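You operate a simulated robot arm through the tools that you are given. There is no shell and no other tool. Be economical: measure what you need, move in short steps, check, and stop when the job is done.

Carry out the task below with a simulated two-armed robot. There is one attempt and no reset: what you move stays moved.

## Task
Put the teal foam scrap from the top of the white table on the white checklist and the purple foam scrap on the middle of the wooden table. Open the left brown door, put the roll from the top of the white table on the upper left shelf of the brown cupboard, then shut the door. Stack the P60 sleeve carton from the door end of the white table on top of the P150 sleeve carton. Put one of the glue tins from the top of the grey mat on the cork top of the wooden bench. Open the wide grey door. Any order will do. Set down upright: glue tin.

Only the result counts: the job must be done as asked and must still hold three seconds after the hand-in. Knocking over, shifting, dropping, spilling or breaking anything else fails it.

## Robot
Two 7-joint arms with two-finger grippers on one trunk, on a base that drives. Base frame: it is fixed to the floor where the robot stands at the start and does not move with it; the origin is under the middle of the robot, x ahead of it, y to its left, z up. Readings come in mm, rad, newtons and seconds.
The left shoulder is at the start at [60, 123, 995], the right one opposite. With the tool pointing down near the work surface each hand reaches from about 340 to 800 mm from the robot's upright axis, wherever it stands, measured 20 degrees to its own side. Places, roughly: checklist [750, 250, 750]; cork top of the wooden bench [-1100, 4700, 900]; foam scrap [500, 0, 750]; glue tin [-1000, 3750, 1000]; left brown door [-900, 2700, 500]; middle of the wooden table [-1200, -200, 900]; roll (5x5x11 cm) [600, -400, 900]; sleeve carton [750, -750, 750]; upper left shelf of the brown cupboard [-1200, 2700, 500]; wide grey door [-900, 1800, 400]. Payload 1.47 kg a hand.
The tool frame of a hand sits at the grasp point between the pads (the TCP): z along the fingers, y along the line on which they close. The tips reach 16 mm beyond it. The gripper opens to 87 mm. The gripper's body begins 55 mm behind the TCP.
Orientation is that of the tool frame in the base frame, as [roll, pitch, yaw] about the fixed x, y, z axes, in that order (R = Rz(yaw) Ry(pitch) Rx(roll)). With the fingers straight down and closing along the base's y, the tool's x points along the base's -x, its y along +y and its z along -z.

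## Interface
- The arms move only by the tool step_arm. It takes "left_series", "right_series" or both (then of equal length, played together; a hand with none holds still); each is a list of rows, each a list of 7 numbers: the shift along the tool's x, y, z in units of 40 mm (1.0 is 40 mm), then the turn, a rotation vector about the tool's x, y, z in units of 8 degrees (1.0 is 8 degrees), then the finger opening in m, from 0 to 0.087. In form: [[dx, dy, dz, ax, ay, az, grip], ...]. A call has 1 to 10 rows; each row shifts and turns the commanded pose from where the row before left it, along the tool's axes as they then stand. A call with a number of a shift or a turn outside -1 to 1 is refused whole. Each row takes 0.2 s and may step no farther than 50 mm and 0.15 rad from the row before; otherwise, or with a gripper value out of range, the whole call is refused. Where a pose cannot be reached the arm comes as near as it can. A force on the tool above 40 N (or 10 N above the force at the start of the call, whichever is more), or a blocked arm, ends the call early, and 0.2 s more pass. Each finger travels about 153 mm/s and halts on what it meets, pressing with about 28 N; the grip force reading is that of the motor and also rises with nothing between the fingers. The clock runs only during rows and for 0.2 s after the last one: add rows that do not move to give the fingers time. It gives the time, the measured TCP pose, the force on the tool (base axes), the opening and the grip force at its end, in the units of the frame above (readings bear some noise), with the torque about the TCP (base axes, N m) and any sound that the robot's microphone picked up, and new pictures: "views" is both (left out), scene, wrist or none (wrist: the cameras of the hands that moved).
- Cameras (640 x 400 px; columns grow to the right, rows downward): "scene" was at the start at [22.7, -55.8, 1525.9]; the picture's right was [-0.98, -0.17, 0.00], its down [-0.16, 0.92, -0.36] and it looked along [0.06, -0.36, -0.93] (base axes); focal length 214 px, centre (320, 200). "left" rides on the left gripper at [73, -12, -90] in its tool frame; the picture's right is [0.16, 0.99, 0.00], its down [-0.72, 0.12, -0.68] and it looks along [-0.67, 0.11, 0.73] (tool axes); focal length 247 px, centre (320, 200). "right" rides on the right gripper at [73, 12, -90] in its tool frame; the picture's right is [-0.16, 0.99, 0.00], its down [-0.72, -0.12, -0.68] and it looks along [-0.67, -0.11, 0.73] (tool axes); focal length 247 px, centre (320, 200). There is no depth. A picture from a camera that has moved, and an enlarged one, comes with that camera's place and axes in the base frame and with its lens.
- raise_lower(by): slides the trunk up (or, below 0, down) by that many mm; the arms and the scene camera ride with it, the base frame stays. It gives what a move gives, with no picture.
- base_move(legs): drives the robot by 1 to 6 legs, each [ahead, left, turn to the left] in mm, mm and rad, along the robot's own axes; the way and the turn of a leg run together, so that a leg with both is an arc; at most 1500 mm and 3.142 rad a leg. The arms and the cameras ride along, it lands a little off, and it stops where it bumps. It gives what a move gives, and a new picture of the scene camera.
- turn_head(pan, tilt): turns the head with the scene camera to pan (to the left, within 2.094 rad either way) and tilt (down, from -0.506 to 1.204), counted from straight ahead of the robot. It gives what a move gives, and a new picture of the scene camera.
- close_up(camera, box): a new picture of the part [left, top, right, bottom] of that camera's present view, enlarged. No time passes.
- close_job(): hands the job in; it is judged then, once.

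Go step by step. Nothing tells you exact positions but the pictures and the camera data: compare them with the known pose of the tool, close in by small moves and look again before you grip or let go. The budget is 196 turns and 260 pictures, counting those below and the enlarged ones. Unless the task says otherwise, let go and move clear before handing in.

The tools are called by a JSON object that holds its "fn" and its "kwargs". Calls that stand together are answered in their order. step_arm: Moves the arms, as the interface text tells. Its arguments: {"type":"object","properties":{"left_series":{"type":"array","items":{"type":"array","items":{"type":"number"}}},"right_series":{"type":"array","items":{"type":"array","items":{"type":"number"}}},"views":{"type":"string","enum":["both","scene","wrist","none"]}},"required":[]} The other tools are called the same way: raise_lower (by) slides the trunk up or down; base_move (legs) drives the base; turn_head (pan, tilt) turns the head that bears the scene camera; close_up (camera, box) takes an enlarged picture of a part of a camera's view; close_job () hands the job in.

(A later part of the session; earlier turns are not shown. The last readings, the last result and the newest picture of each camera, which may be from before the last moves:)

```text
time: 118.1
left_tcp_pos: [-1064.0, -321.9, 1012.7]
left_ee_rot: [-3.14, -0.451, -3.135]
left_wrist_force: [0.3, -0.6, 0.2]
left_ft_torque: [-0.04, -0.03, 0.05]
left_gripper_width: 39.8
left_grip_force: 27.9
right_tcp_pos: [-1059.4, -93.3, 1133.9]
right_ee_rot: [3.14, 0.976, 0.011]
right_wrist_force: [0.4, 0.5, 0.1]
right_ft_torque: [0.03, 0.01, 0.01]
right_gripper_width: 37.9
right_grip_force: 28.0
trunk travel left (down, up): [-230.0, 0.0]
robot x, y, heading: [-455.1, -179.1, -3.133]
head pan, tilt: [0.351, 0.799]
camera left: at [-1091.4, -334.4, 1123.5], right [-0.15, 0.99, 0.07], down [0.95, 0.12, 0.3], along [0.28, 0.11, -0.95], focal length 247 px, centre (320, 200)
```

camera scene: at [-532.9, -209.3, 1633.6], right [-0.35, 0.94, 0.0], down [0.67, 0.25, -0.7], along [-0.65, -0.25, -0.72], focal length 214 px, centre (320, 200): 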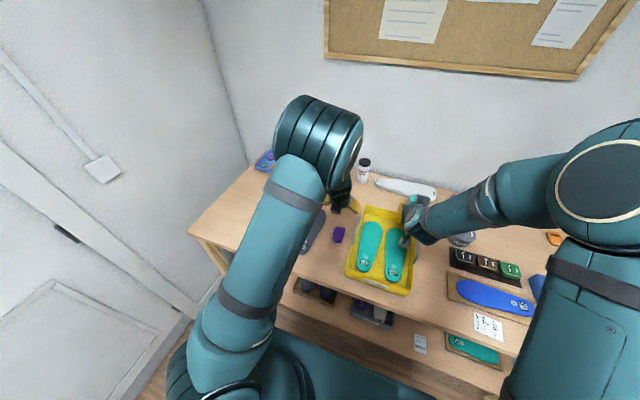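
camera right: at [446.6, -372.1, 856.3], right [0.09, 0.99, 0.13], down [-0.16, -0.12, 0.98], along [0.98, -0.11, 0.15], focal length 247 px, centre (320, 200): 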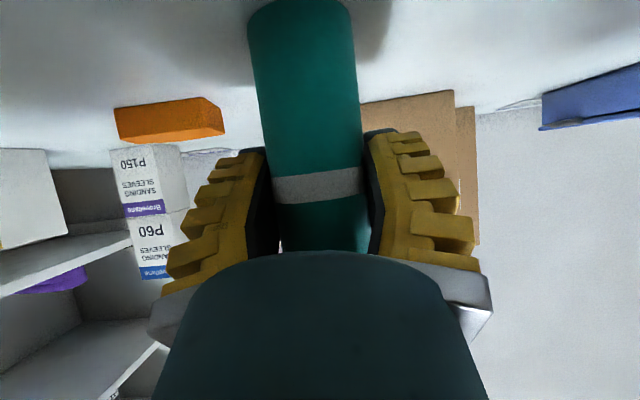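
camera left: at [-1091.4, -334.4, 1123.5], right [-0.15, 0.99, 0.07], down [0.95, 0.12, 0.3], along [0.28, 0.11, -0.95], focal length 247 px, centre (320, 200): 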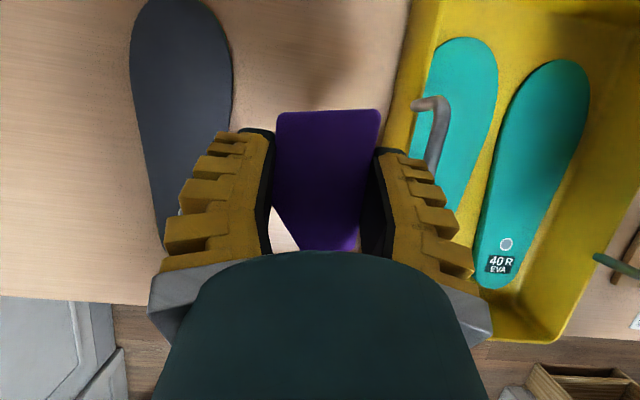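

Held. I move the right hand aside first, then carry the scrap over the spot behind the tray.

{"fn": "step_arm", "kwargs": {"right_series": [[0, -0.9, 0, 0, 0, 0, 0], [0, -0.9, 0, 0, 0, 0, 0], [0, -0.9, 0, 0, 0, 0, 0], [0, -0.9, 0, 0, 0, 0, 0], [0, 0, 0, 0, 0, 0, 0]], "views": "none"}}

{"fn": "step_arm", "kwargs": {"left_series": [[0.75, 0.45, 0.367, 0, 0, 0, 0], [0.75, 0.45, 0.367, 0, 0, 0, 0], [0.75, 0.45, 0.367, 0, 0, 0, 0], [0.75, 0.45, 0.367, 0, 0, 0, 0], [0.75, 0.45, 0.367, 0, 0, 0, 0], [0.75, 0.45, 0.367, 0, 0, 0, 0], [0, 0, 0, 0, 0, 0, 0]], "views": "both"}}

{"fn": "close_up", "kwargs": {"camera": "scene", "box": [310, 140, 470, 240]}}

```text
time: 119.3
left_tcp_pos: [-1063.7, -324.2, 1010.9]
left_ee_rot: [3.141, -0.452, -3.135]
left_wrist_force: [0.6, 0.7, 0.5]
left_ft_torque: [0.0, 0.0, 0.03]
left_gripper_width: 39.8
left_grip_force: 28.3
right_tcp_pos: [-1059.1, 51.5, 1132.7]
right_ee_rot: [3.14, 0.976, 0.013]
right_wrist_force: [0.0, -1.2, 0.2]
right_ft_torque: [0.0, 0.02, -0.01]
right_gripper_width: 37.9
right_grip_force: 27.9
trunk travel left (down, up): [-230.0, 0.0]
robot x, y, heading: [-451.5, -180.5, -3.134]
head pan, tilt: [0.351, 0.799]
```

```text
time: 120.9
left_tcp_pos: [-1265.5, -217.1, 1010.6]
left_ee_rot: [3.139, -0.453, -3.134]
left_wrist_force: [0.4, -0.8, 1.3]
left_ft_torque: [0.03, 0.0, 0.0]
left_gripper_width: 39.9
left_grip_force: 28.1
right_tcp_pos: [-1058.2, 50.8, 1132.3]
right_ee_rot: [3.141, 0.977, 0.011]
right_wrist_force: [0.0, 0.1, 0.2]
right_ft_torque: [-0.04, -0.02, 0.02]
right_gripper_width: 37.8
right_grip_force: 28.2
trunk travel left (down, up): [-230.0, 0.0]
robot x, y, heading: [-451.7, -179.3, -3.132]
head pan, tilt: [0.351, 0.799]
camera scene: at [-532.0, -211.0, 1633.7], right [-0.35, 0.94, 0.0], down [0.67, 0.25, -0.7], along [-0.65, -0.25, -0.72], focal length 214 px, centre (320, 200)
camera left: at [-1291.3, -230.0, 1122.7], right [-0.15, 0.99, 0.07], down [0.95, 0.12, 0.3], along [0.28, 0.11, -0.95], focal length 247 px, centre (320, 200)
```

scene: 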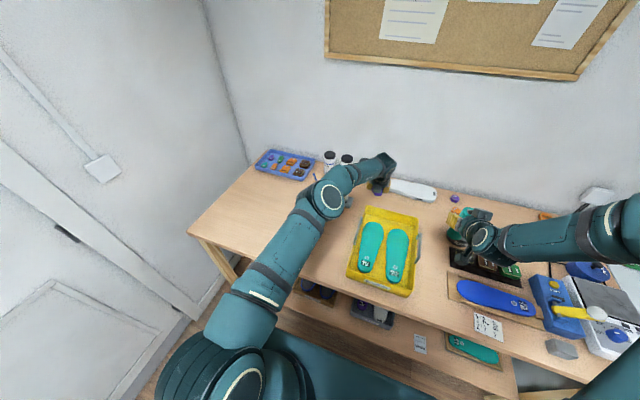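
left: 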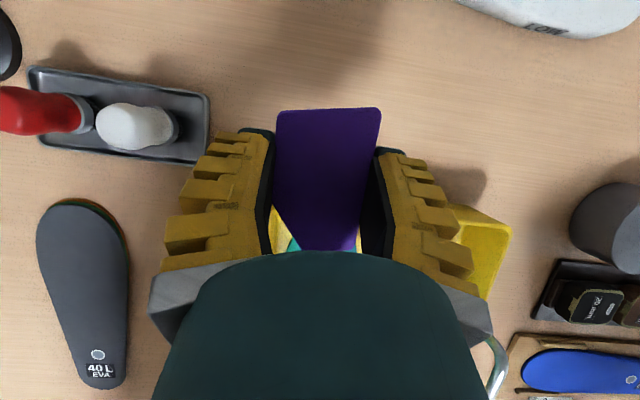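

```text
4.00 times, centred on (390, 190) of scene
camera zoom: at [-532.0, -211.0, 1633.7], right [-0.35, 0.94, 0.0], down [0.67, 0.25, -0.7], along [-0.65, -0.25, -0.72], focal length 858 px, centre (40, 240)
```

zoom: 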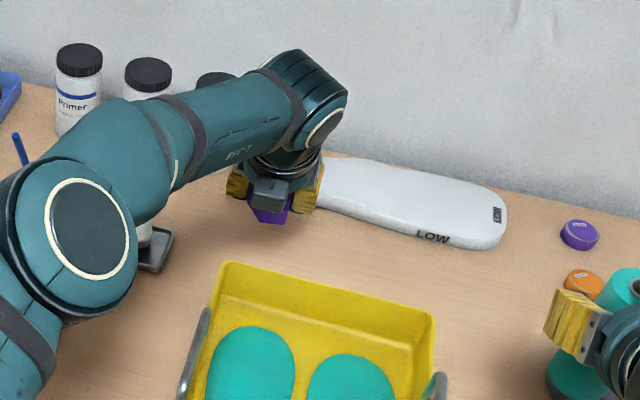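

I go 35 mm further to clear the tray's rear wall, then lower.

{"fn": "step_arm", "kwargs": {"left_series": [[0.79, 0.7, 0.38, 0, 0, 0, 0], [-0.36, 0, 0.75, 0, 0, 0, 0], [-0.36, 0, 0.75, 0, 0, 0, 0], [-0.36, 0, 0.75, 0, 0, 0, 0], [0, 0, 0, 0, 0, 0, 0], [0, 0, 0, 0, 0, 0, 0]], "views": "wrist"}}

{"fn": "close_up", "kwargs": {"camera": "scene", "box": [310, 140, 470, 240]}}

```text
time: 122.3
left_tcp_pos: [-1260.8, -209.1, 909.0]
left_ee_rot: [-3.141, -0.452, -3.134]
left_wrist_force: [0.3, 0.0, -1.0]
left_ft_torque: [-0.01, 0.07, 0.01]
left_gripper_width: 39.9
left_grip_force: 27.9
left hand out of reach, approached as far as the arm can: row 1, 2, 4
right_tcp_pos: [-1058.8, 50.0, 1132.3]
right_ee_rot: [-3.141, 0.977, 0.009]
right_wrist_force: [-0.2, -1.1, 0.2]
right_ft_torque: [0.0, 0.02, 0.01]
right_gripper_width: 37.8
right_grip_force: 27.8
trunk travel left (down, up): [-230.0, 0.0]
robot x, y, heading: [-451.2, -177.6, -3.129]
head pan, tilt: [0.351, 0.799]
camera left: at [-1286.7, -220.5, 1020.2], right [-0.15, 0.99, 0.07], down [0.95, 0.12, 0.3], along [0.28, 0.11, -0.95], focal length 247 px, centre (320, 200)
```

left: 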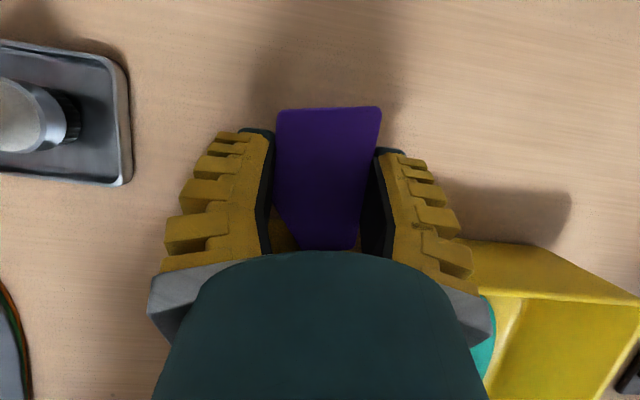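

```text
4.00 times, centred on (390, 190) of scene
camera zoom: at [-532.8, -210.2, 1633.6], right [-0.35, 0.94, 0.0], down [0.67, 0.25, -0.7], along [-0.65, -0.25, -0.72], focal length 858 px, centre (40, 240)
```

zoom: 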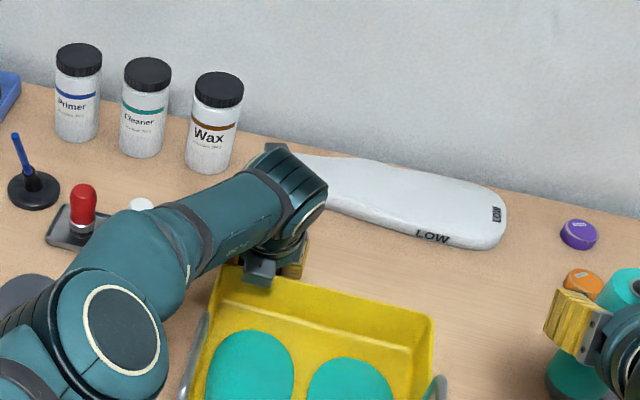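

The arm is at its reach limit next to the tray's rear wall. I rise a little, inch the base 22 mm ahead and continue outward.

{"fn": "step_arm", "kwargs": {"left_series": [[0.2, 0, -0.6, 0, 0, 0, 0], [0, 0, 0, 0, 0, 0, 0]], "views": "none"}}

{"fn": "base_move", "kwargs": {"legs": [[22, 0, 0]]}}

{"fn": "step_arm", "kwargs": {"left_series": [[0.4, 0, 0.3, 0, 0, 0, 0], [0.3, 0, 0.3, 0, 0, 0, 0], [0, 0, 0, 0, 0, 0, 0]], "views": "wrist"}}

```text
time: 122.9
left_tcp_pos: [-1257.0, -207.9, 933.4]
left_ee_rot: [-3.141, -0.453, -3.135]
left_wrist_force: [0.4, -0.3, -0.4]
left_ft_torque: [0.0, 0.0, 0.02]
left_gripper_width: 40.0
left_grip_force: 28.2
right_tcp_pos: [-1058.8, 51.4, 1131.5]
right_ee_rot: [3.139, 0.978, 0.01]
right_wrist_force: [0.6, 0.2, -0.3]
right_ft_torque: [-0.02, 0.0, -0.02]
right_gripper_width: 38.2
right_grip_force: 28.1
trunk travel left (down, up): [-230.0, 0.0]
robot x, y, heading: [-449.9, -180.5, -3.127]
head pan, tilt: [0.351, 0.799]
```

```text
time: 123.7
left_tcp_pos: [-1277.6, -207.8, 932.9]
left_ee_rot: [3.141, -0.452, -3.135]
left_wrist_force: [0.5, 0.3, 0.3]
left_ft_torque: [0.0, -0.01, -0.01]
left_gripper_width: 39.6
left_grip_force: 28.4
right_tcp_pos: [-1079.7, 52.9, 1130.5]
right_ee_rot: [3.141, 0.975, 0.011]
right_wrist_force: [-1.1, 0.5, -1.0]
right_ft_torque: [-0.01, 0.0, 0.01]
right_gripper_width: 37.9
right_grip_force: 28.1
trunk travel left (down, up): [-230.0, 0.0]
robot x, y, heading: [-469.1, -181.8, -3.132]
head pan, tilt: [0.351, 0.799]
camera scene: at [-554.7, -210.0, 1633.6], right [-0.35, 0.94, 0.0], down [0.67, 0.25, -0.7], along [-0.65, -0.25, -0.72], focal length 214 px, centre (320, 200)
```

scene: 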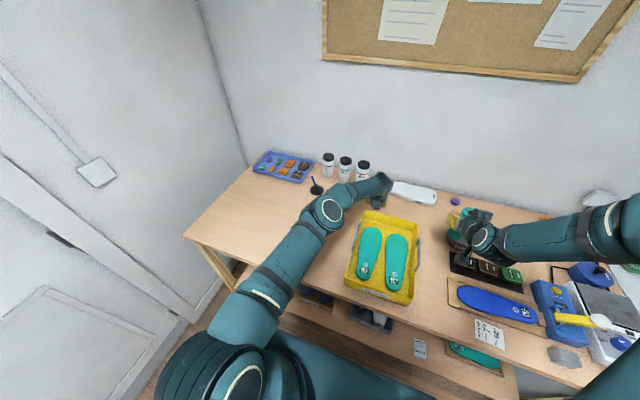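

```text
time: 124.5
left_tcp_pos: [-1286.4, -207.2, 931.0]
left_ee_rot: [3.139, -0.451, -3.135]
left_wrist_force: [-0.2, 0.2, 0.5]
left_ft_torque: [0.01, 0.05, 0.01]
left_gripper_width: 40.0
left_grip_force: 27.1
left hand out of reach, approached as far as the arm can: row 1, 2
right_tcp_pos: [-1080.6, 51.9, 1133.0]
right_ee_rot: [3.14, 0.976, 0.011]
right_wrist_force: [-0.2, 0.5, 0.3]
right_ft_torque: [0.0, 0.0, 0.0]
right_gripper_width: 38.2
right_grip_force: 28.3
trunk travel left (down, up): [-230.0, 0.0]
robot x, y, heading: [-473.3, -183.3, -3.13]
head pan, tilt: [0.351, 0.799]
camera left: at [-1313.3, -220.5, 1044.3], right [-0.15, 0.99, 0.07], down [0.95, 0.12, 0.3], along [0.28, 0.11, -0.95], focal length 247 px, centre (320, 200)
```

left: 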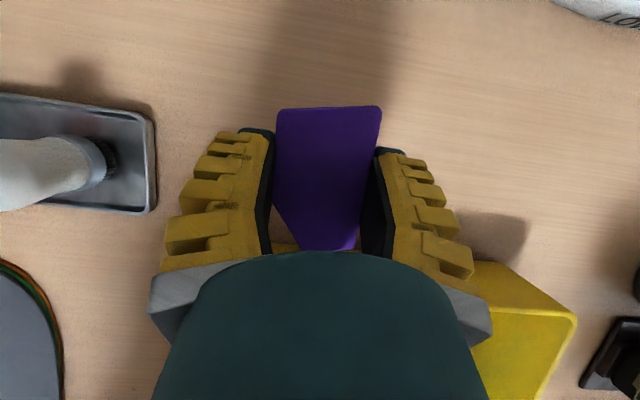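

About 5 mm short of comfortable clearance; I add a little tilt to stretch 15 mm further.

{"fn": "step_arm", "kwargs": {"left_series": [[0.2, 0.1, 0.1, 0, 0.8, 0, 0], [0.2, 0.1, 0.1, 0, 0.4, 0, 0], [0, 0, 0, 0, 0, 0, 0]], "views": "wrist"}}

```text
time: 125.3
left_tcp_pos: [-1306.0, -200.5, 933.1]
left_ee_rot: [3.141, -0.621, -3.134]
left_wrist_force: [-0.5, 0.4, 0.1]
left_ft_torque: [0.01, -0.01, -0.03]
left_gripper_width: 40.2
left_grip_force: 28.2
right_tcp_pos: [-1078.7, 51.4, 1131.5]
right_ee_rot: [3.14, 0.978, 0.01]
right_wrist_force: [0.6, -0.2, -1.0]
right_ft_torque: [0.0, -0.02, 0.0]
right_gripper_width: 38.0
right_grip_force: 28.1
trunk travel left (down, up): [-230.0, 0.0]
robot x, y, heading: [-469.5, -181.4, -3.129]
head pan, tilt: [0.351, 0.799]
camera left: at [-1313.1, -213.5, 1048.1], right [-0.14, 0.99, 0.09], down [0.98, 0.12, 0.13], along [0.12, 0.11, -0.99], focal length 247 px, centre (320, 200)
```

left: 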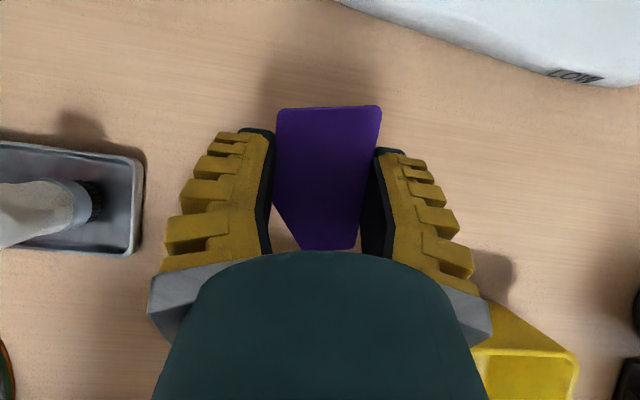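

Clear now. I lower onto the table in small steps.

{"fn": "step_arm", "kwargs": {"left_series": [[-0.3, 0, 0.42, 0, 0, 0, 0], [-0.3, 0, 0.42, 0, 0, 0, 0], [-0.09, 0, 0.12, 0, 0, 0, 0], [-0.09, 0, 0.12, 0, 0, 0, 0], [0, 0, 0, 0, 0, 0, 0]], "views": "wrist"}}

```text
time: 126.5
left_tcp_pos: [-1301.8, -206.4, 885.3]
left_ee_rot: [3.137, -0.635, -3.129]
left_wrist_force: [4.4, -0.5, 9.6]
left_ft_torque: [0.0, -0.44, 0.02]
left_gripper_width: 41.3
left_grip_force: 27.6
left hand out of reach, approached as far as the arm can: row 2, 4
right_tcp_pos: [-1077.0, 51.7, 1133.0]
right_ee_rot: [3.141, 0.978, 0.01]
right_wrist_force: [0.8, -0.6, -1.0]
right_ft_torque: [-0.03, -0.03, -0.02]
right_gripper_width: 37.8
right_grip_force: 28.1
trunk travel left (down, up): [-230.0, 0.0]
robot x, y, heading: [-471.9, -178.2, -3.129]
head pan, tilt: [0.351, 0.799]
stopped in row 5 (left hand): the force on the tool passed its limit at 43 N (the readings are from after the stop); the commanded pose is now the measured one
camera left: at [-1306.7, -217.7, 1000.1], right [-0.14, 0.99, 0.1], down [0.98, 0.12, 0.12], along [0.11, 0.11, -0.99], focal length 247 px, centre (320, 200)
```

left: 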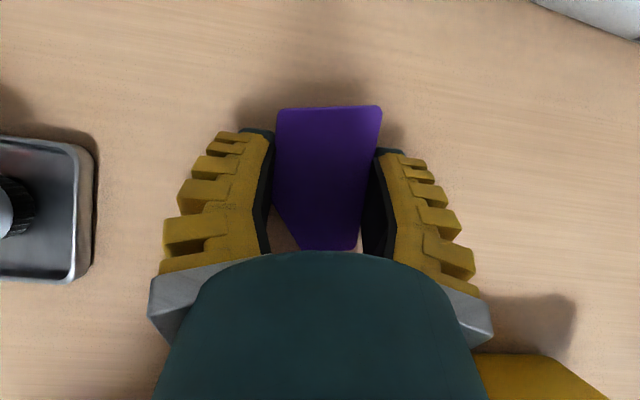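

Contact. I release and withdraw upward along the tool, then look.

{"fn": "step_arm", "kwargs": {"left_series": [[0.03, 0, -0.05, 0, 0, 0, 0.05], [0, 0, 0, 0, 0, 0, 0.065], [0, 0, 0, 0, 0, 0, 0.075], [0.45, 0, -0.65, 0, 0, 0, 0.075], [0.45, 0, -0.8, 0, 0, 0, 0.075], [0.3, 0, -0.9, 0, 0, 0, 0.075], [0, 0, -1, 0, 0, 0, 0.075], [0, 0, -1, 0, 0, 0, 0.075], [0, 0, 0, 0, 0, 0, 0.075]], "views": "both"}}

```text
time: 128.5
left_tcp_pos: [-1239.8, -202.1, 1056.5]
left_ee_rot: [3.138, -0.629, -3.129]
left_wrist_force: [0.2, -0.6, -0.1]
left_ft_torque: [-0.01, 0.0, -0.03]
left_gripper_width: 77.3
left_grip_force: 2.4
right_tcp_pos: [-1081.2, 52.7, 1131.9]
right_ee_rot: [-3.141, 0.975, 0.009]
right_wrist_force: [0.6, 0.0, -0.2]
right_ft_torque: [0.0, 0.0, -0.04]
right_gripper_width: 38.1
right_grip_force: 27.8
trunk travel left (down, up): [-230.0, 0.0]
robot x, y, heading: [-468.6, -179.0, -3.133]
head pan, tilt: [0.351, 0.799]
camera scene: at [-555.0, -209.8, 1633.5], right [-0.35, 0.94, 0.0], down [0.67, 0.25, -0.7], along [-0.65, -0.25, -0.72], focal length 214 px, centre (320, 200)
camera left: at [-1245.3, -215.1, 1171.3], right [-0.14, 0.99, 0.1], down [0.98, 0.13, 0.12], along [0.11, 0.11, -0.99], focal length 247 px, centre (320, 200)
```

scene: 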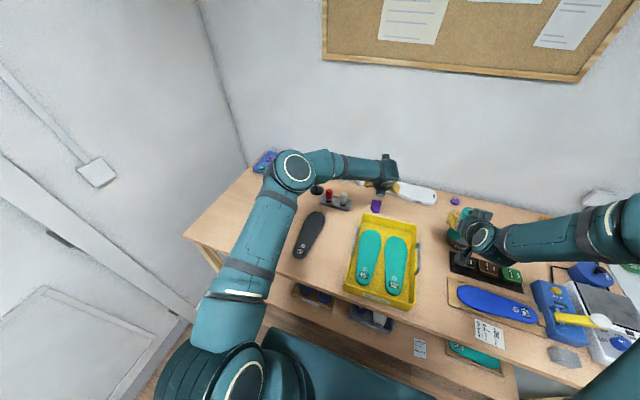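
left: 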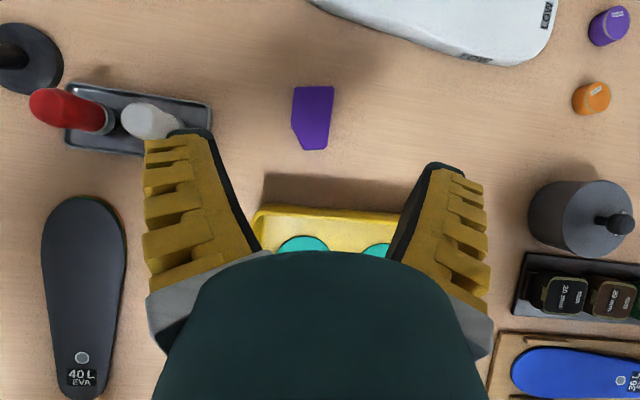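

The purple scrap now lies in the middle of the table, free of everything. Next the cupboards: I back off and pull the hands in.

{"fn": "base_move", "kwargs": {"legs": [[-220, 0, 0]]}}

{"fn": "step_arm", "kwargs": {"left_series": [[-0.8, 0, -0.5, 0, -0.9, 0, 0.08], [-0.8, 0, -0.4, 0, -0.9, 0, 0.08], [-0.9, 0, -0.3, 0, -0.9, 0, 0.08], [-0.9, 0, -0.2, 0, -0.9, 0, 0.08], [-0.9, 0, 0, 0, -0.9, 0, 0.08], [-0.5, 0, 0, 0, 0, -1, 0.08], [-0.3, 0, 0, 0, 0, -1, 0.08], [0, 0, 0, 0, 0, -1, 0.08], [0, 0, 0, 0, 0, -1, 0.08], [0, 0, 0, 0, 0, -1, 0.08]], "right_series": [[0.45, 0, -0.65, 0, 0, 0, 0], [0.45, 0, -0.65, 0, 0, 0, 0], [0.45, 0, -0.65, 0, 0, 0, 0], [0.45, 0, -0.65, 0, 0, 0, 0], [0.2, 0, -0.3, 0, 0, 0, 0], [0, 0, 0, 0, 0, 0, 0], [0, 0, 0, 0, 0, 0, 0], [0, 0, 0, 0, 0, 0, 0], [0, 0, 0, 0, 0, 0, 0], [0, 0, 0, 0, 0, 0, 0]], "views": "scene"}}

```text
time: 130.2
left_tcp_pos: [-1017.7, -198.5, 1057.0]
left_ee_rot: [3.138, -0.631, -3.134]
left_wrist_force: [0.7, 0.1, 0.5]
left_ft_torque: [-0.01, 0.02, -0.02]
left_gripper_width: 77.7
left_grip_force: 2.0
right_tcp_pos: [-857.6, 55.5, 1131.9]
right_ee_rot: [3.14, 0.978, 0.006]
right_wrist_force: [0.4, -0.3, -0.2]
right_ft_torque: [0.0, 0.01, -0.03]
right_gripper_width: 37.9
right_grip_force: 28.2
trunk travel left (down, up): [-230.0, 0.0]
robot x, y, heading: [-251.4, -178.5, -3.134]
head pan, tilt: [0.351, 0.799]
camera scene: at [-332.2, -208.0, 1633.7], right [-0.35, 0.94, 0.0], down [0.67, 0.25, -0.7], along [-0.65, -0.24, -0.72], focal length 214 px, centre (320, 200)
```

scene: 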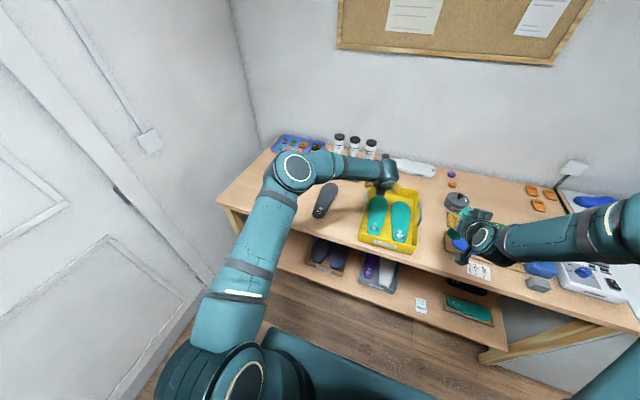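

```text
time: 132.4
left_tcp_pos: [-800.8, -195.8, 1045.5]
left_ee_rot: [3.137, 0.001, -2.437]
left_wrist_force: [0.0, -0.4, 0.2]
left_ft_torque: [-0.03, 0.02, 0.0]
left_gripper_width: 81.9
left_grip_force: 0.8
right_tcp_pos: [-738.6, 59.7, 1131.9]
right_ee_rot: [-3.14, 0.975, 0.007]
right_wrist_force: [1.0, 0.2, -1.0]
right_ft_torque: [0.0, -0.03, 0.02]
right_gripper_width: 37.9
right_grip_force: 28.0
right hand out of reach, approached as far as the arm can: row 4, 5
trunk travel left (down, up): [-230.0, 0.0]
robot x, y, heading: [-250.6, -177.2, -3.129]
head pan, tilt: [0.351, 0.799]
camera scene: at [-333.2, -207.9, 1633.6], right [-0.35, 0.94, 0.0], down [0.67, 0.25, -0.7], along [-0.65, -0.24, -0.72], focal length 214 px, centre (320, 200)
```

scene: 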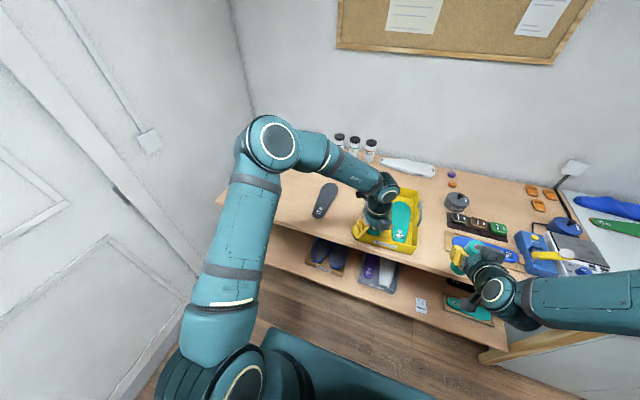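

Both hands are in. I drive sideways along the aisle toward the grey and brown cupboards.

{"fn": "base_move", "kwargs": {"legs": [[20, -1000, 0]]}}

{"fn": "turn_head", "kwargs": {"pan": -0.6, "tilt": 0.65}}

```text
time: 141.5
left_tcp_pos: [-832.4, 806.4, 1044.8]
left_ee_rot: [3.137, 0.0, -2.424]
left_wrist_force: [-1.0, 0.0, 0.5]
left_ft_torque: [0.0, -0.02, 0.01]
left_gripper_width: 81.7
left_grip_force: 1.7
right_tcp_pos: [-773.9, 1062.0, 1131.6]
right_ee_rot: [-3.141, 0.976, 0.019]
right_wrist_force: [-0.4, 1.0, -1.3]
right_ft_torque: [0.01, -0.01, 0.05]
right_gripper_width: 38.0
right_grip_force: 27.6
trunk travel left (down, up): [-230.0, 0.0]
robot x, y, heading: [-279.0, 830.4, -3.124]
head pan, tilt: [0.351, 0.799]
camera scene: at [-365.3, 799.5, 1633.6], right [-0.36, 0.93, 0.0], down [0.67, 0.26, -0.7], along [-0.65, -0.25, -0.72], focal length 214 px, centre (320, 200)
```

scene: 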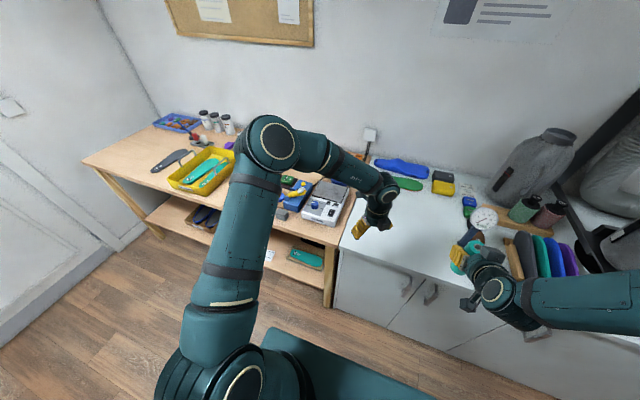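

```text
time: 142.8
left_tcp_pos: [-833.3, 805.3, 1044.6]
left_ee_rot: [3.138, 0.0, -2.423]
left_wrist_force: [0.0, -0.4, -0.4]
left_ft_torque: [0.02, -0.02, 0.01]
left_gripper_width: 81.7
left_grip_force: 1.1
right_tcp_pos: [-773.3, 1062.8, 1132.0]
right_ee_rot: [-3.14, 0.973, 0.019]
right_wrist_force: [1.0, 0.6, -0.8]
right_ft_torque: [0.04, -0.02, 0.01]
right_gripper_width: 37.8
right_grip_force: 27.7
trunk travel left (down, up): [-230.0, 0.0]
robot x, y, heading: [-283.2, 829.8, -3.121]
head pan, tilt: [-0.6, 0.649]
camera scene: at [-362.6, 876.2, 1646.2], right [0.55, 0.84, 0.0], down [0.51, -0.33, -0.8], along [-0.67, 0.44, -0.6], focal length 214 px, centre (320, 200)
```

scene: 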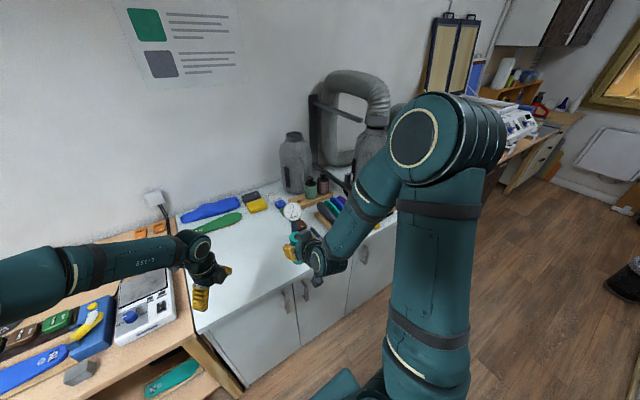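

The grey cupboard has several doors. I go on and look at the grey and brown fronts.

{"fn": "base_move", "kwargs": {"legs": [[0, -900, -0.02]]}}

{"fn": "turn_head", "kwargs": {"pan": 0.5, "tilt": 0.9}}

{"fn": "turn_head", "kwargs": {"pan": -0.7, "tilt": 0.8}}

```text
time: 150.9
left_tcp_pos: [-846.1, 1702.4, 1045.5]
left_ee_rot: [3.137, -0.001, -2.433]
left_wrist_force: [-0.1, -0.7, 0.1]
left_ft_torque: [-0.01, 0.02, 0.01]
left_gripper_width: 81.9
left_grip_force: 0.7
right_tcp_pos: [-784.2, 1958.3, 1132.0]
right_ee_rot: [3.141, 0.976, 0.011]
right_wrist_force: [0.0, 0.5, -0.5]
right_ft_torque: [-0.01, 0.0, 0.01]
right_gripper_width: 37.9
right_grip_force: 27.9
trunk travel left (down, up): [-230.0, 0.0]
robot x, y, heading: [-295.6, 1726.4, -3.133]
head pan, tilt: [-0.6, 0.649]
camera scene: at [-374.8, 1768.9, 1646.2], right [0.56, 0.83, 0.0], down [0.5, -0.34, -0.8], along [-0.66, 0.44, -0.6], focal length 214 px, centre (320, 200)
```

scene: 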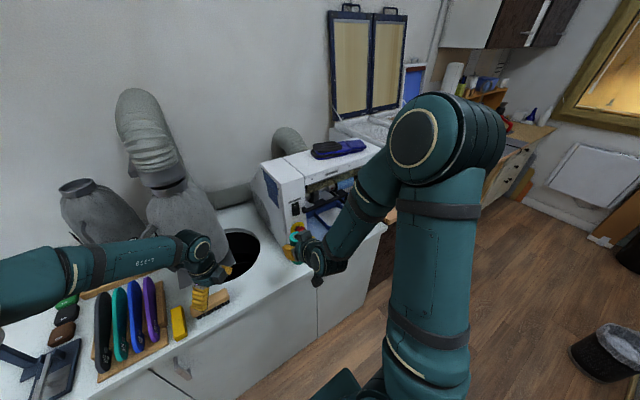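

```text
time: 152.3
left_tcp_pos: [-846.3, 1701.5, 1046.2]
left_ee_rot: [3.14, 0.0, -2.433]
left_wrist_force: [-1.0, 0.5, 0.4]
left_ft_torque: [-0.01, 0.0, -0.01]
left_gripper_width: 81.9
left_grip_force: 1.0
right_tcp_pos: [-783.0, 1958.1, 1131.8]
right_ee_rot: [3.14, 0.975, 0.01]
right_wrist_force: [0.7, -0.8, -0.6]
right_ft_torque: [-0.01, -0.01, 0.02]
right_gripper_width: 38.0
right_grip_force: 27.6
trunk travel left (down, up): [-230.0, 0.0]
robot x, y, heading: [-292.4, 1723.4, -3.137]
head pan, tilt: [0.499, 0.901]
camera scene: at [-368.7, 1683.8, 1625.7], right [-0.49, 0.87, 0.0], down [0.68, 0.38, -0.62], along [-0.54, -0.3, -0.78], focal length 214 px, centre (320, 200)
```

scene: 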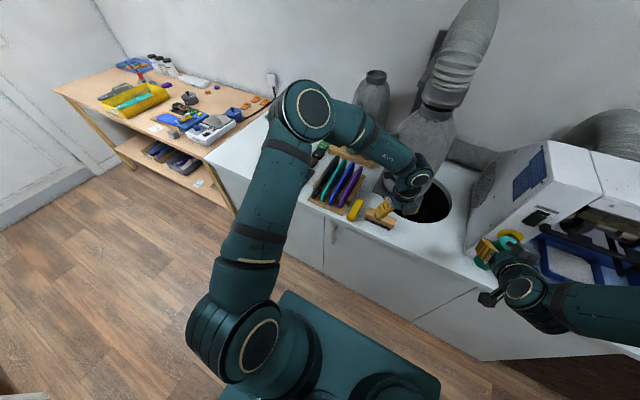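

```text
time: 153.7
left_tcp_pos: [-846.3, 1702.9, 1046.7]
left_ee_rot: [3.139, 0.002, -2.434]
left_wrist_force: [0.0, 1.1, -0.3]
left_ft_torque: [0.0, -0.03, 0.0]
left_gripper_width: 81.7
left_grip_force: 1.1
right_tcp_pos: [-783.8, 1957.5, 1132.6]
right_ee_rot: [-3.14, 0.975, 0.01]
right_wrist_force: [-0.7, 0.8, -0.8]
right_ft_torque: [-0.03, 0.01, 0.02]
right_gripper_width: 37.9
right_grip_force: 28.4
trunk travel left (down, up): [-230.0, 0.0]
robot x, y, heading: [-291.8, 1720.2, -3.134]
head pan, tilt: [-0.7, 0.799]
camera scene: at [-364.9, 1771.8, 1633.6], right [0.64, 0.77, 0.0], down [0.55, -0.46, -0.7], along [-0.54, 0.44, -0.72], focal length 214 px, centre (320, 200)
```

scene: 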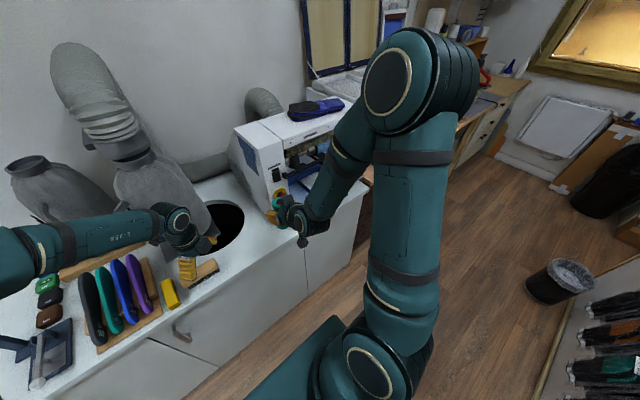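

The wide grey door has its handle at (-840, 1510, 740), hinged on the right. I first go to the brown cupboard with the roll.

{"fn": "base_move", "kwargs": {"legs": [[-40, -800, 0]]}}

{"fn": "turn_head", "kwargs": {"pan": 0.0, "tilt": 0.95}}

{"fn": "turn_head", "kwargs": {"pan": -0.8, "tilt": 0.7}}

```text
time: 161.2
left_tcp_pos: [-815.8, 2506.6, 1046.2]
left_ee_rot: [3.139, 0.001, -2.428]
left_wrist_force: [0.5, -0.7, -0.2]
left_ft_torque: [-0.01, 0.01, 0.0]
left_gripper_width: 81.5
left_grip_force: 1.0
right_tcp_pos: [-754.8, 2761.9, 1132.6]
right_ee_rot: [-3.141, 0.975, 0.018]
right_wrist_force: [0.0, -0.2, -1.0]
right_ft_torque: [-0.02, -0.02, -0.01]
right_gripper_width: 38.1
right_grip_force: 27.7
trunk travel left (down, up): [-230.0, 0.0]
robot x, y, heading: [-266.8, 2529.5, -3.124]
head pan, tilt: [-0.7, 0.799]
camera scene: at [-335.2, 2578.3, 1633.6], right [0.63, 0.78, 0.0], down [0.56, -0.45, -0.7], along [-0.54, 0.44, -0.72], focal length 214 px, centre (320, 200)
```

scene: 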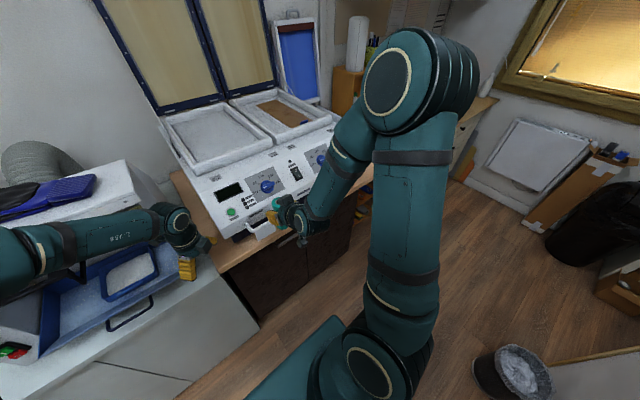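

```text
time: 162.2
left_tcp_pos: [-815.8, 2506.7, 1045.2]
left_ee_rot: [3.139, 0.0, -2.429]
left_wrist_force: [0.7, -0.4, -0.4]
left_ft_torque: [0.0, -0.04, -0.01]
left_gripper_width: 81.8
left_grip_force: 1.5
right_tcp_pos: [-755.4, 2761.5, 1133.0]
right_ee_rot: [-3.141, 0.977, 0.018]
right_wrist_force: [0.0, 0.0, -0.6]
right_ft_torque: [-0.01, 0.0, 0.02]
right_gripper_width: 38.0
right_grip_force: 27.9
trunk travel left (down, up): [-230.0, 0.0]
robot x, y, heading: [-265.6, 2528.8, -3.124]
head pan, tilt: [0.0, 0.949]
camera scene: at [-345.4, 2526.1, 1622.1], right [-0.02, 1.0, 0.0], down [0.81, 0.01, -0.58], along [-0.58, -0.01, -0.81], focal length 214 px, centre (320, 200)
```

scene: 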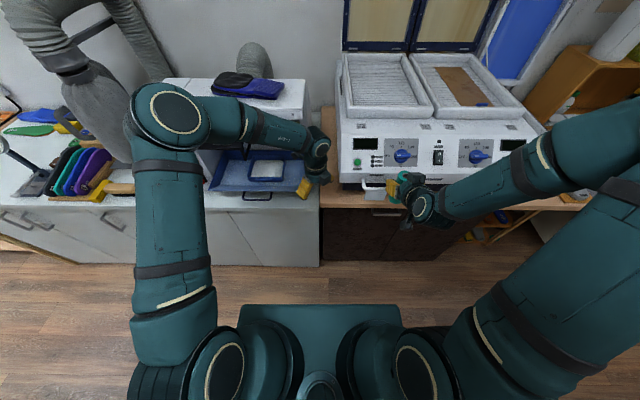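

```text
time: 163.3
left_tcp_pos: [-815.9, 2506.7, 1044.1]
left_ee_rot: [3.138, 0.001, -2.428]
left_wrist_force: [-0.1, -0.7, 0.1]
left_ft_torque: [0.01, 0.01, -0.01]
left_gripper_width: 81.4
left_grip_force: 1.3
right_tcp_pos: [-755.4, 2762.4, 1131.6]
right_ee_rot: [3.14, 0.976, 0.017]
right_wrist_force: [-0.1, -0.8, -0.7]
right_ft_torque: [-0.02, 0.01, -0.02]
right_gripper_width: 38.1
right_grip_force: 27.7
trunk travel left (down, up): [-230.0, 0.0]
robot x, y, heading: [-264.8, 2527.7, -3.13]
head pan, tilt: [-0.799, 0.7]
camera scene: at [-332.9, 2587.1, 1641.9], right [0.7, 0.71, 0.0], down [0.46, -0.45, -0.76], along [-0.54, 0.54, -0.64], focal length 214 px, centre (320, 200)
```

scene: 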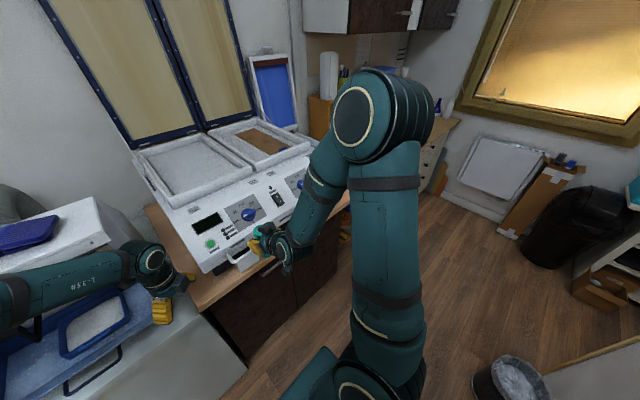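

{"fn": "turn_head", "kwargs": {"pan": -0.3, "tilt": 0.95}}

{"fn": "close_up", "kwargs": {"camera": "scene", "box": [200, 160, 400, 285]}}

```text
time: 164.3
left_tcp_pos: [-815.3, 2505.9, 1045.3]
left_ee_rot: [3.139, 0.0, -2.427]
left_wrist_force: [0.4, 0.1, 0.3]
left_ft_torque: [0.02, -0.02, 0.03]
left_gripper_width: 81.7
left_grip_force: 1.7
right_tcp_pos: [-755.8, 2761.3, 1132.6]
right_ee_rot: [-3.141, 0.975, 0.017]
right_wrist_force: [0.3, -0.2, -1.3]
right_ft_torque: [0.02, -0.01, 0.01]
right_gripper_width: 38.0
right_grip_force: 28.2
trunk travel left (down, up): [-230.0, 0.0]
robot x, y, heading: [-269.4, 2525.8, -3.124]
head pan, tilt: [-0.3, 0.949]
camera scene: at [-342.5, 2547.7, 1622.1], right [0.28, 0.96, 0.0], down [0.78, -0.23, -0.58], along [-0.56, 0.16, -0.81], focal length 214 px, centre (320, 200)
```

scene: 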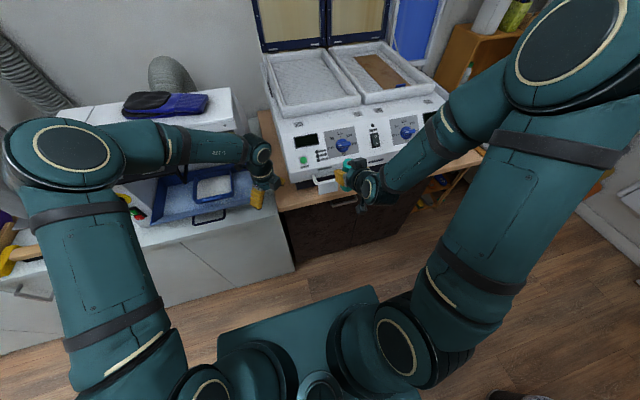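

```text
3.20 times, centred on (300, 222) of scene
camera zoom: at [-342.5, 2547.7, 1622.1], right [0.28, 0.96, 0.0], down [0.78, -0.23, -0.58], along [-0.56, 0.16, -0.81], focal length 686 px, centre (384, 128)
```

zoom: 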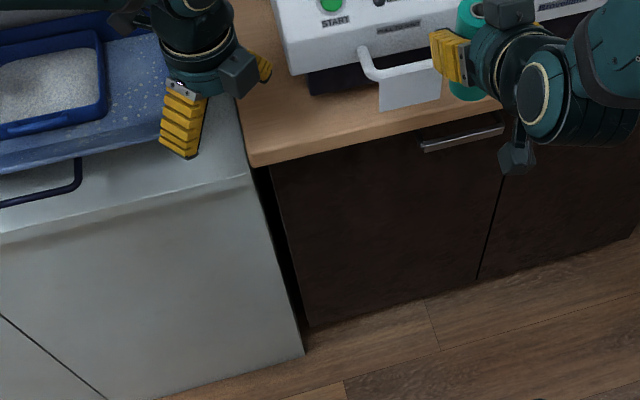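

The left brown door is hinged at its left edge (y≈2532) with a horizontal bar handle at y 2766–2895, z≈747, x≈-890. I turn the left hand towards a horizontal grasp and then lower the trunk.

{"fn": "step_arm", "kwargs": {"left_series": [[-0.6, -0.5, 0, 0, 0, -1, 0.087], [-0.6, -0.5, 0, 0, 0, -1, 0.087], [-0.6, -0.5, 0, 0, 0, -1, 0.087], [0, 0, 0, 0, 0, -1, 0.087], [0, 0, 0, 0, 0, -1, 0.087], [0, 0, 0, 0, 0, -1, 0.087], [0, 0, 0, 0, 0, -0.2, 0.087], [0, 0, 0, 0, 0, 0, 0.087]], "views": "none"}}

{"fn": "raise_lower", "kwargs": {"by": -230}}

```text
time: 166.1
left_tcp_pos: [-725.0, 2519.7, 1045.6]
left_ee_rot: [3.14, 0.003, -1.559]
left_wrist_force: [0.2, -0.1, 0.3]
left_ft_torque: [-0.02, 0.0, 0.01]
left_gripper_width: 87.0
left_grip_force: 0.0
right_tcp_pos: [-755.3, 2761.7, 1131.9]
right_ee_rot: [-3.141, 0.976, 0.016]
right_wrist_force: [0.7, -0.1, -0.4]
right_ft_torque: [-0.04, -0.02, -0.02]
right_gripper_width: 37.9
right_grip_force: 27.9
trunk travel left (down, up): [-230.0, 0.0]
robot x, y, heading: [-264.3, 2530.6, -3.126]
head pan, tilt: [-0.3, 0.949]
```

```text
time: 168.5
left_tcp_pos: [-723.4, 2520.9, 815.8]
left_ee_rot: [3.138, 0.002, -1.562]
left_wrist_force: [0.0, 0.3, -0.2]
left_ft_torque: [0.0, 0.01, -0.02]
left_gripper_width: 87.2
left_grip_force: 0.0
right_tcp_pos: [-755.3, 2761.0, 902.3]
right_ee_rot: [3.141, 0.978, 0.018]
right_wrist_force: [0.1, 1.0, -0.7]
right_ft_torque: [0.0, 0.0, 0.02]
right_gripper_width: 37.9
right_grip_force: 27.7
trunk travel left (down, up): [0.0, 230.0]
robot x, y, heading: [-265.7, 2527.1, -3.125]
head pan, tilt: [-0.3, 0.949]
```

The rotation worked. Now I pitch the left hand to horizontal and move the right hand out to the right.

{"fn": "step_arm", "kwargs": {"left_series": [[0, 0, 0, -1, 0, 0, 0.087], [0, 0, 0, -1, 0, 0, 0.087], [0, 0, 0, -1, 0, 0, 0.087], [0, 0, 0, -1, 0, 0, 0.087], [0, 0, 0, -1, 0, 0, 0.087], [0, 0, 0, -1, 0, 0, 0.087], [0, 0, 0, -1, 0, 0, 0.087], [0, 0, 0, -1, 0, 0, 0.087], [0, 0, 0, -1, 0, 0, 0.087], [0, 0, 0, -1, 0, 0, 0.087]], "right_series": [[0, -0.8, 0, 0, 0, 0, 0], [0, -0.8, 0, 0, 0, 0, 0], [0, -0.8, 0, 0, 0, 0, 0], [0, -0.8, 0, 0, 0, 0, 0], [0, -0.8, 0, 0, 0, 0, 0], [0, -0.8, 0, 0, 0, 0, 0], [0, 0, 0, 0, 0, 0, 0], [0, 0, 0, 0, 0, 0, 0], [0, 0, 0, 0, 0, 0, 0], [0, 0, 0, 0, 0, 0, 0]], "views": "none"}}

{"fn": "step_arm", "kwargs": {"left_series": [[0, 0, 0, -1, 0, 0, 0.087], [0, 0, 0, -0.25, 0, 0, 0.087], [0, 0, 0, 0, 0, 0, 0.087]], "views": "both"}}

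```text
time: 170.5
left_tcp_pos: [-774.1, 2446.8, 934.6]
left_ee_rot: [1.994, 0.137, -1.445]
left_wrist_force: [0.4, 0.3, 0.0]
left_ft_torque: [0.0, -0.02, 0.04]
left_gripper_width: 87.1
left_grip_force: 0.1
left hand out of reach, approached as far as the arm can: row 7, 8, 9
right_tcp_pos: [-757.6, 2956.7, 899.6]
right_ee_rot: [3.137, 0.975, 0.012]
right_wrist_force: [0.1, 0.2, -1.2]
right_ft_torque: [0.0, -0.02, -0.04]
right_gripper_width: 38.0
right_grip_force: 27.1
trunk travel left (down, up): [0.0, 230.0]
robot x, y, heading: [-262.9, 2524.5, -3.125]
head pan, tilt: [-0.3, 0.949]
stopped in row 9 (left hand): the arm was blocked; the commanded pose is now the measured one
```

```text
time: 171.3
left_tcp_pos: [-779.5, 2412.6, 999.5]
left_ee_rot: [1.831, 0.148, -1.437]
left_wrist_force: [-0.3, -1.0, 0.3]
left_ft_torque: [0.0, 0.03, -0.04]
left_gripper_width: 87.2
left_grip_force: 0.1
left hand out of reach, approached as far as the arm can: row 1, 2
right_tcp_pos: [-758.0, 2956.3, 898.7]
right_ee_rot: [3.139, 0.971, 0.015]
right_wrist_force: [0.8, 0.1, -0.4]
right_ft_torque: [0.02, 0.01, 0.01]
right_gripper_width: 37.5
right_grip_force: 28.1
trunk travel left (down, up): [0.0, 230.0]
robot x, y, heading: [-265.8, 2528.8, -3.125]
head pan, tilt: [-0.3, 0.949]
camera scene: at [-342.5, 2547.7, 1392.1], right [0.28, 0.96, 0.0], down [0.78, -0.23, -0.58], along [-0.56, 0.16, -0.81], focal length 214 px, centre (320, 200)
camera left: at [-681.8, 2351.9, 1000.6], right [-0.21, -0.33, 0.92], down [0.53, 0.75, 0.39], along [-0.82, 0.57, 0.02], focal length 247 px, centre (320, 200)
```

scene: 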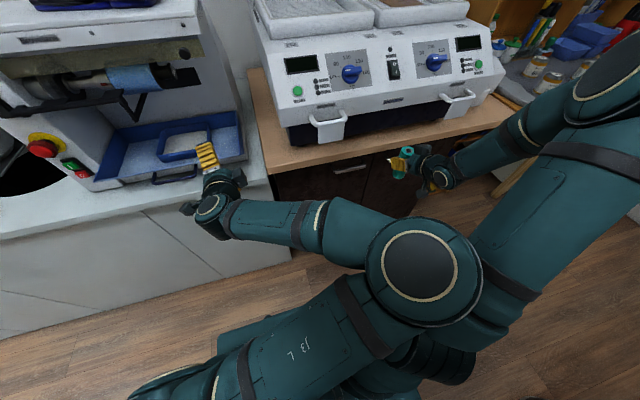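
left: 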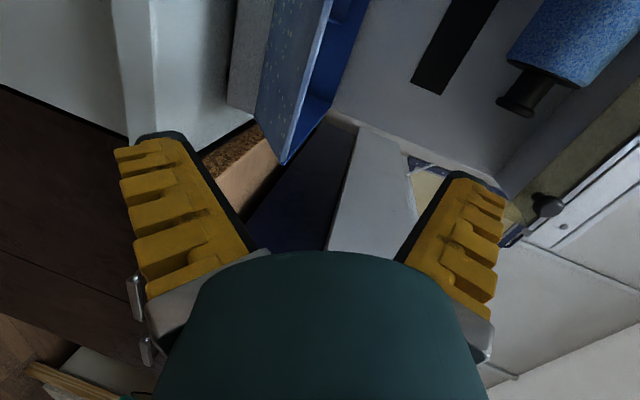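

The left arm folded into an awkward shape. I undo the rotation while pulling back from the machine.

{"fn": "step_arm", "kwargs": {"left_series": [[0, 0, -0.8, 0, 0, 0, 0.087], [0, 0, -0.8, 1, 0, 0, 0.087], [0, 0, 0, 1, 0, 0, 0.087], [0, 0, 0, 1, 0, 0, 0.087], [0, 0, 0, 1, 0, 0, 0.087], [0, 0, 0, 1, 0, 0, 0.087], [0, 0, 0, 1, 0, 0, 0.087], [0, 0, 0, 1, 0, 0, 0.087], [0, 0, 0, 0, 0, 0, 0.087]], "views": "both"}}

```text
time: 172.0
left_tcp_pos: [-749.3, 2362.8, 996.1]
left_ee_rot: [2.018, 0.115, -1.273]
left_wrist_force: [-0.1, 0.7, 0.3]
left_ft_torque: [-0.03, 0.0, 0.0]
left_gripper_width: 87.2
left_grip_force: 0.1
left hand out of reach, approached as far as the arm can: row 1, 2
right_tcp_pos: [-759.4, 2955.4, 900.2]
right_ee_rot: [3.136, 0.977, 0.014]
right_wrist_force: [-0.9, 0.0, -0.6]
right_ft_torque: [-0.02, -0.01, 0.0]
right_gripper_width: 38.0
right_grip_force: 28.1
trunk travel left (down, up): [0.0, 230.0]
robot x, y, heading: [-261.6, 2526.4, -3.123]
head pan, tilt: [-0.3, 0.949]
stopped in row 3 (left hand): the arm was blocked; the commanded pose is now the measured one
camera scene: at [-342.6, 2547.7, 1392.1], right [0.28, 0.96, 0.0], down [0.78, -0.23, -0.58], along [-0.56, 0.16, -0.81], focal length 214 px, centre (320, 200)
camera left: at [-644.9, 2315.6, 1015.7], right [-0.33, -0.37, 0.87], down [0.34, 0.81, 0.48], along [-0.88, 0.45, -0.14], focal length 247 px, centre (320, 200)
```

scene: 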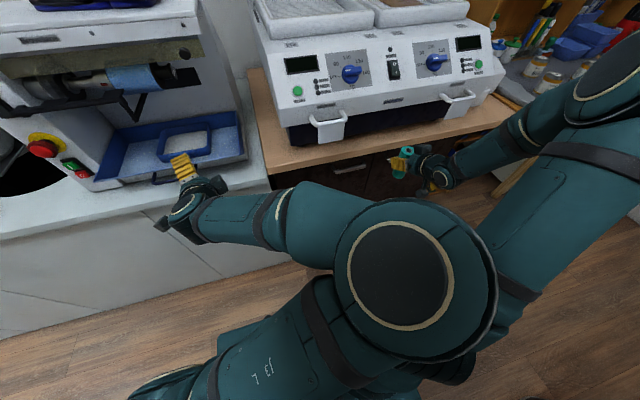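
left: 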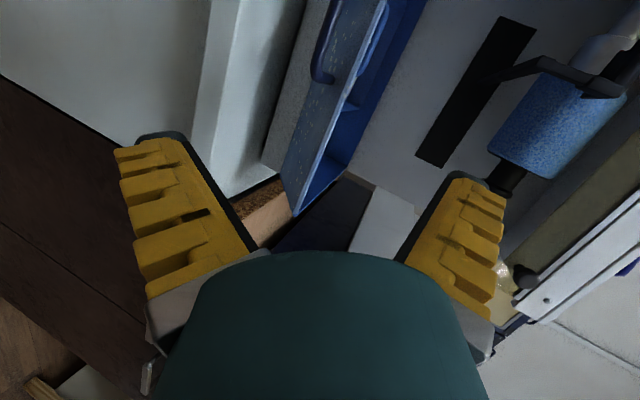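

The left elbow is folded against the right side. I move the right arm away to the right and raise the left hand to unfold it.

{"fn": "step_arm", "kwargs": {"right_series": [[0, -0.8, 0, 0, 0, 0, 0], [0, -0.8, 0, 0, 0, 0, 0], [0, -0.8, 0, 0, 0, 0, 0], [0, 0, 0, 0, 0, 0, 0], [0, 0, 0, 0, 0, 0, 0]], "left_series": [[0, 0, 0, 0, 0, 0, 0.087], [0, 0.9, 0, 0, 0, 0, 0.087], [0, 0.9, 0, 0, 0, 0, 0.087], [0, 0.9, 0, 0, 0, 0, 0.087], [0, 0.9, 0, 0, 0, 0, 0.087]], "views": "scene"}}

```text
time: 173.2
left_tcp_pos: [-808.9, 2331.2, 1126.3]
left_ee_rot: [1.992, 0.022, -1.249]
left_wrist_force: [0.6, 0.7, 0.7]
left_ft_torque: [-0.03, -0.03, 0.05]
left_gripper_width: 86.8
left_grip_force: 0.1
right_tcp_pos: [-760.7, 3053.6, 900.1]
right_ee_rot: [3.138, 0.974, 0.014]
right_wrist_force: [0.2, 0.0, 0.0]
right_ft_torque: [0.02, -0.01, -0.04]
right_gripper_width: 37.9
right_grip_force: 27.5
trunk travel left (down, up): [0.0, 230.0]
robot x, y, heading: [-263.8, 2528.8, -3.127]
head pan, tilt: [-0.3, 0.949]
camera scene: at [-346.1, 2492.4, 1404.0], right [-0.44, 0.9, 0.0], down [0.64, 0.32, -0.7], along [-0.63, -0.31, -0.71], focal length 214 px, centre (320, 200)
```

scene: 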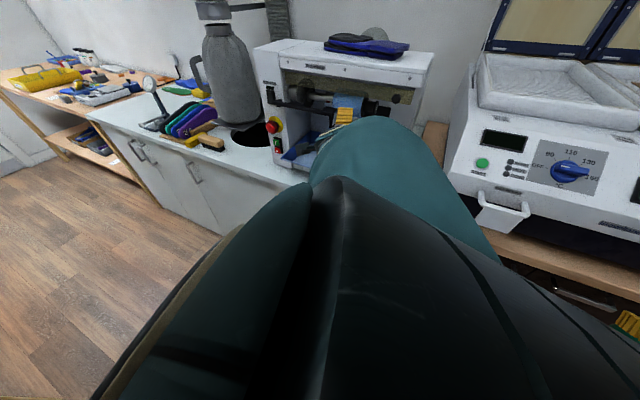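

The elbow has come up against the head. I swing the left hand out to the left, away from the machine, while turning it back down.

{"fn": "step_arm", "kwargs": {"left_series": [[0.9, 0, -0.2, 0, 0, 0, 0.087], [0.9, 0, 0, 0, 0, 0, 0.087], [0.9, 0, 0, 0.5, 0, 0, 0.087], [0.9, 0, 0, 0.5, 0, 0, 0.087], [0, 0, 0, 0, 0, 0, 0.087]], "views": "both"}}

```text
time: 174.4
left_tcp_pos: [-753.9, 2197.0, 1112.1]
left_ee_rot: [2.157, 0.113, -1.275]
left_wrist_force: [0.2, 0.2, 0.7]
left_ft_torque: [-0.02, 0.01, 0.0]
left_gripper_width: 87.0
left_grip_force: 0.0
right_tcp_pos: [-760.4, 3053.3, 899.7]
right_ee_rot: [3.138, 0.974, 0.013]
right_wrist_force: [0.0, 0.0, -0.7]
right_ft_torque: [0.01, 0.02, 0.04]
right_gripper_width: 37.9
right_grip_force: 28.0
trunk travel left (down, up): [0.0, 230.0]
robot x, y, heading: [-267.8, 2527.9, -3.123]
head pan, tilt: [-0.3, 0.949]
camera scene: at [-342.8, 2548.4, 1392.1], right [0.28, 0.96, 0.0], down [0.78, -0.23, -0.58], along [-0.56, 0.16, -0.81], focal length 214 px, centre (320, 200)
camera left: at [-654.8, 2146.7, 1143.5], right [-0.45, -0.4, 0.8], down [0.29, 0.78, 0.55], along [-0.85, 0.48, -0.24], focal length 247 px, centre (320, 200)
```

scene: 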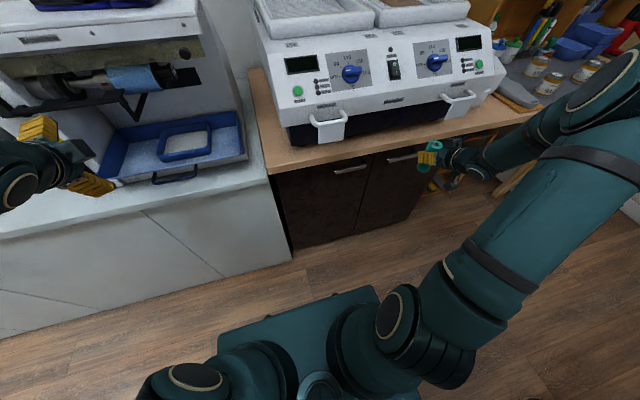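
left: 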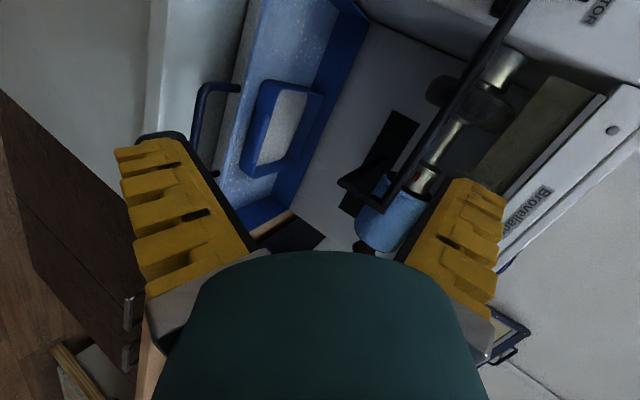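

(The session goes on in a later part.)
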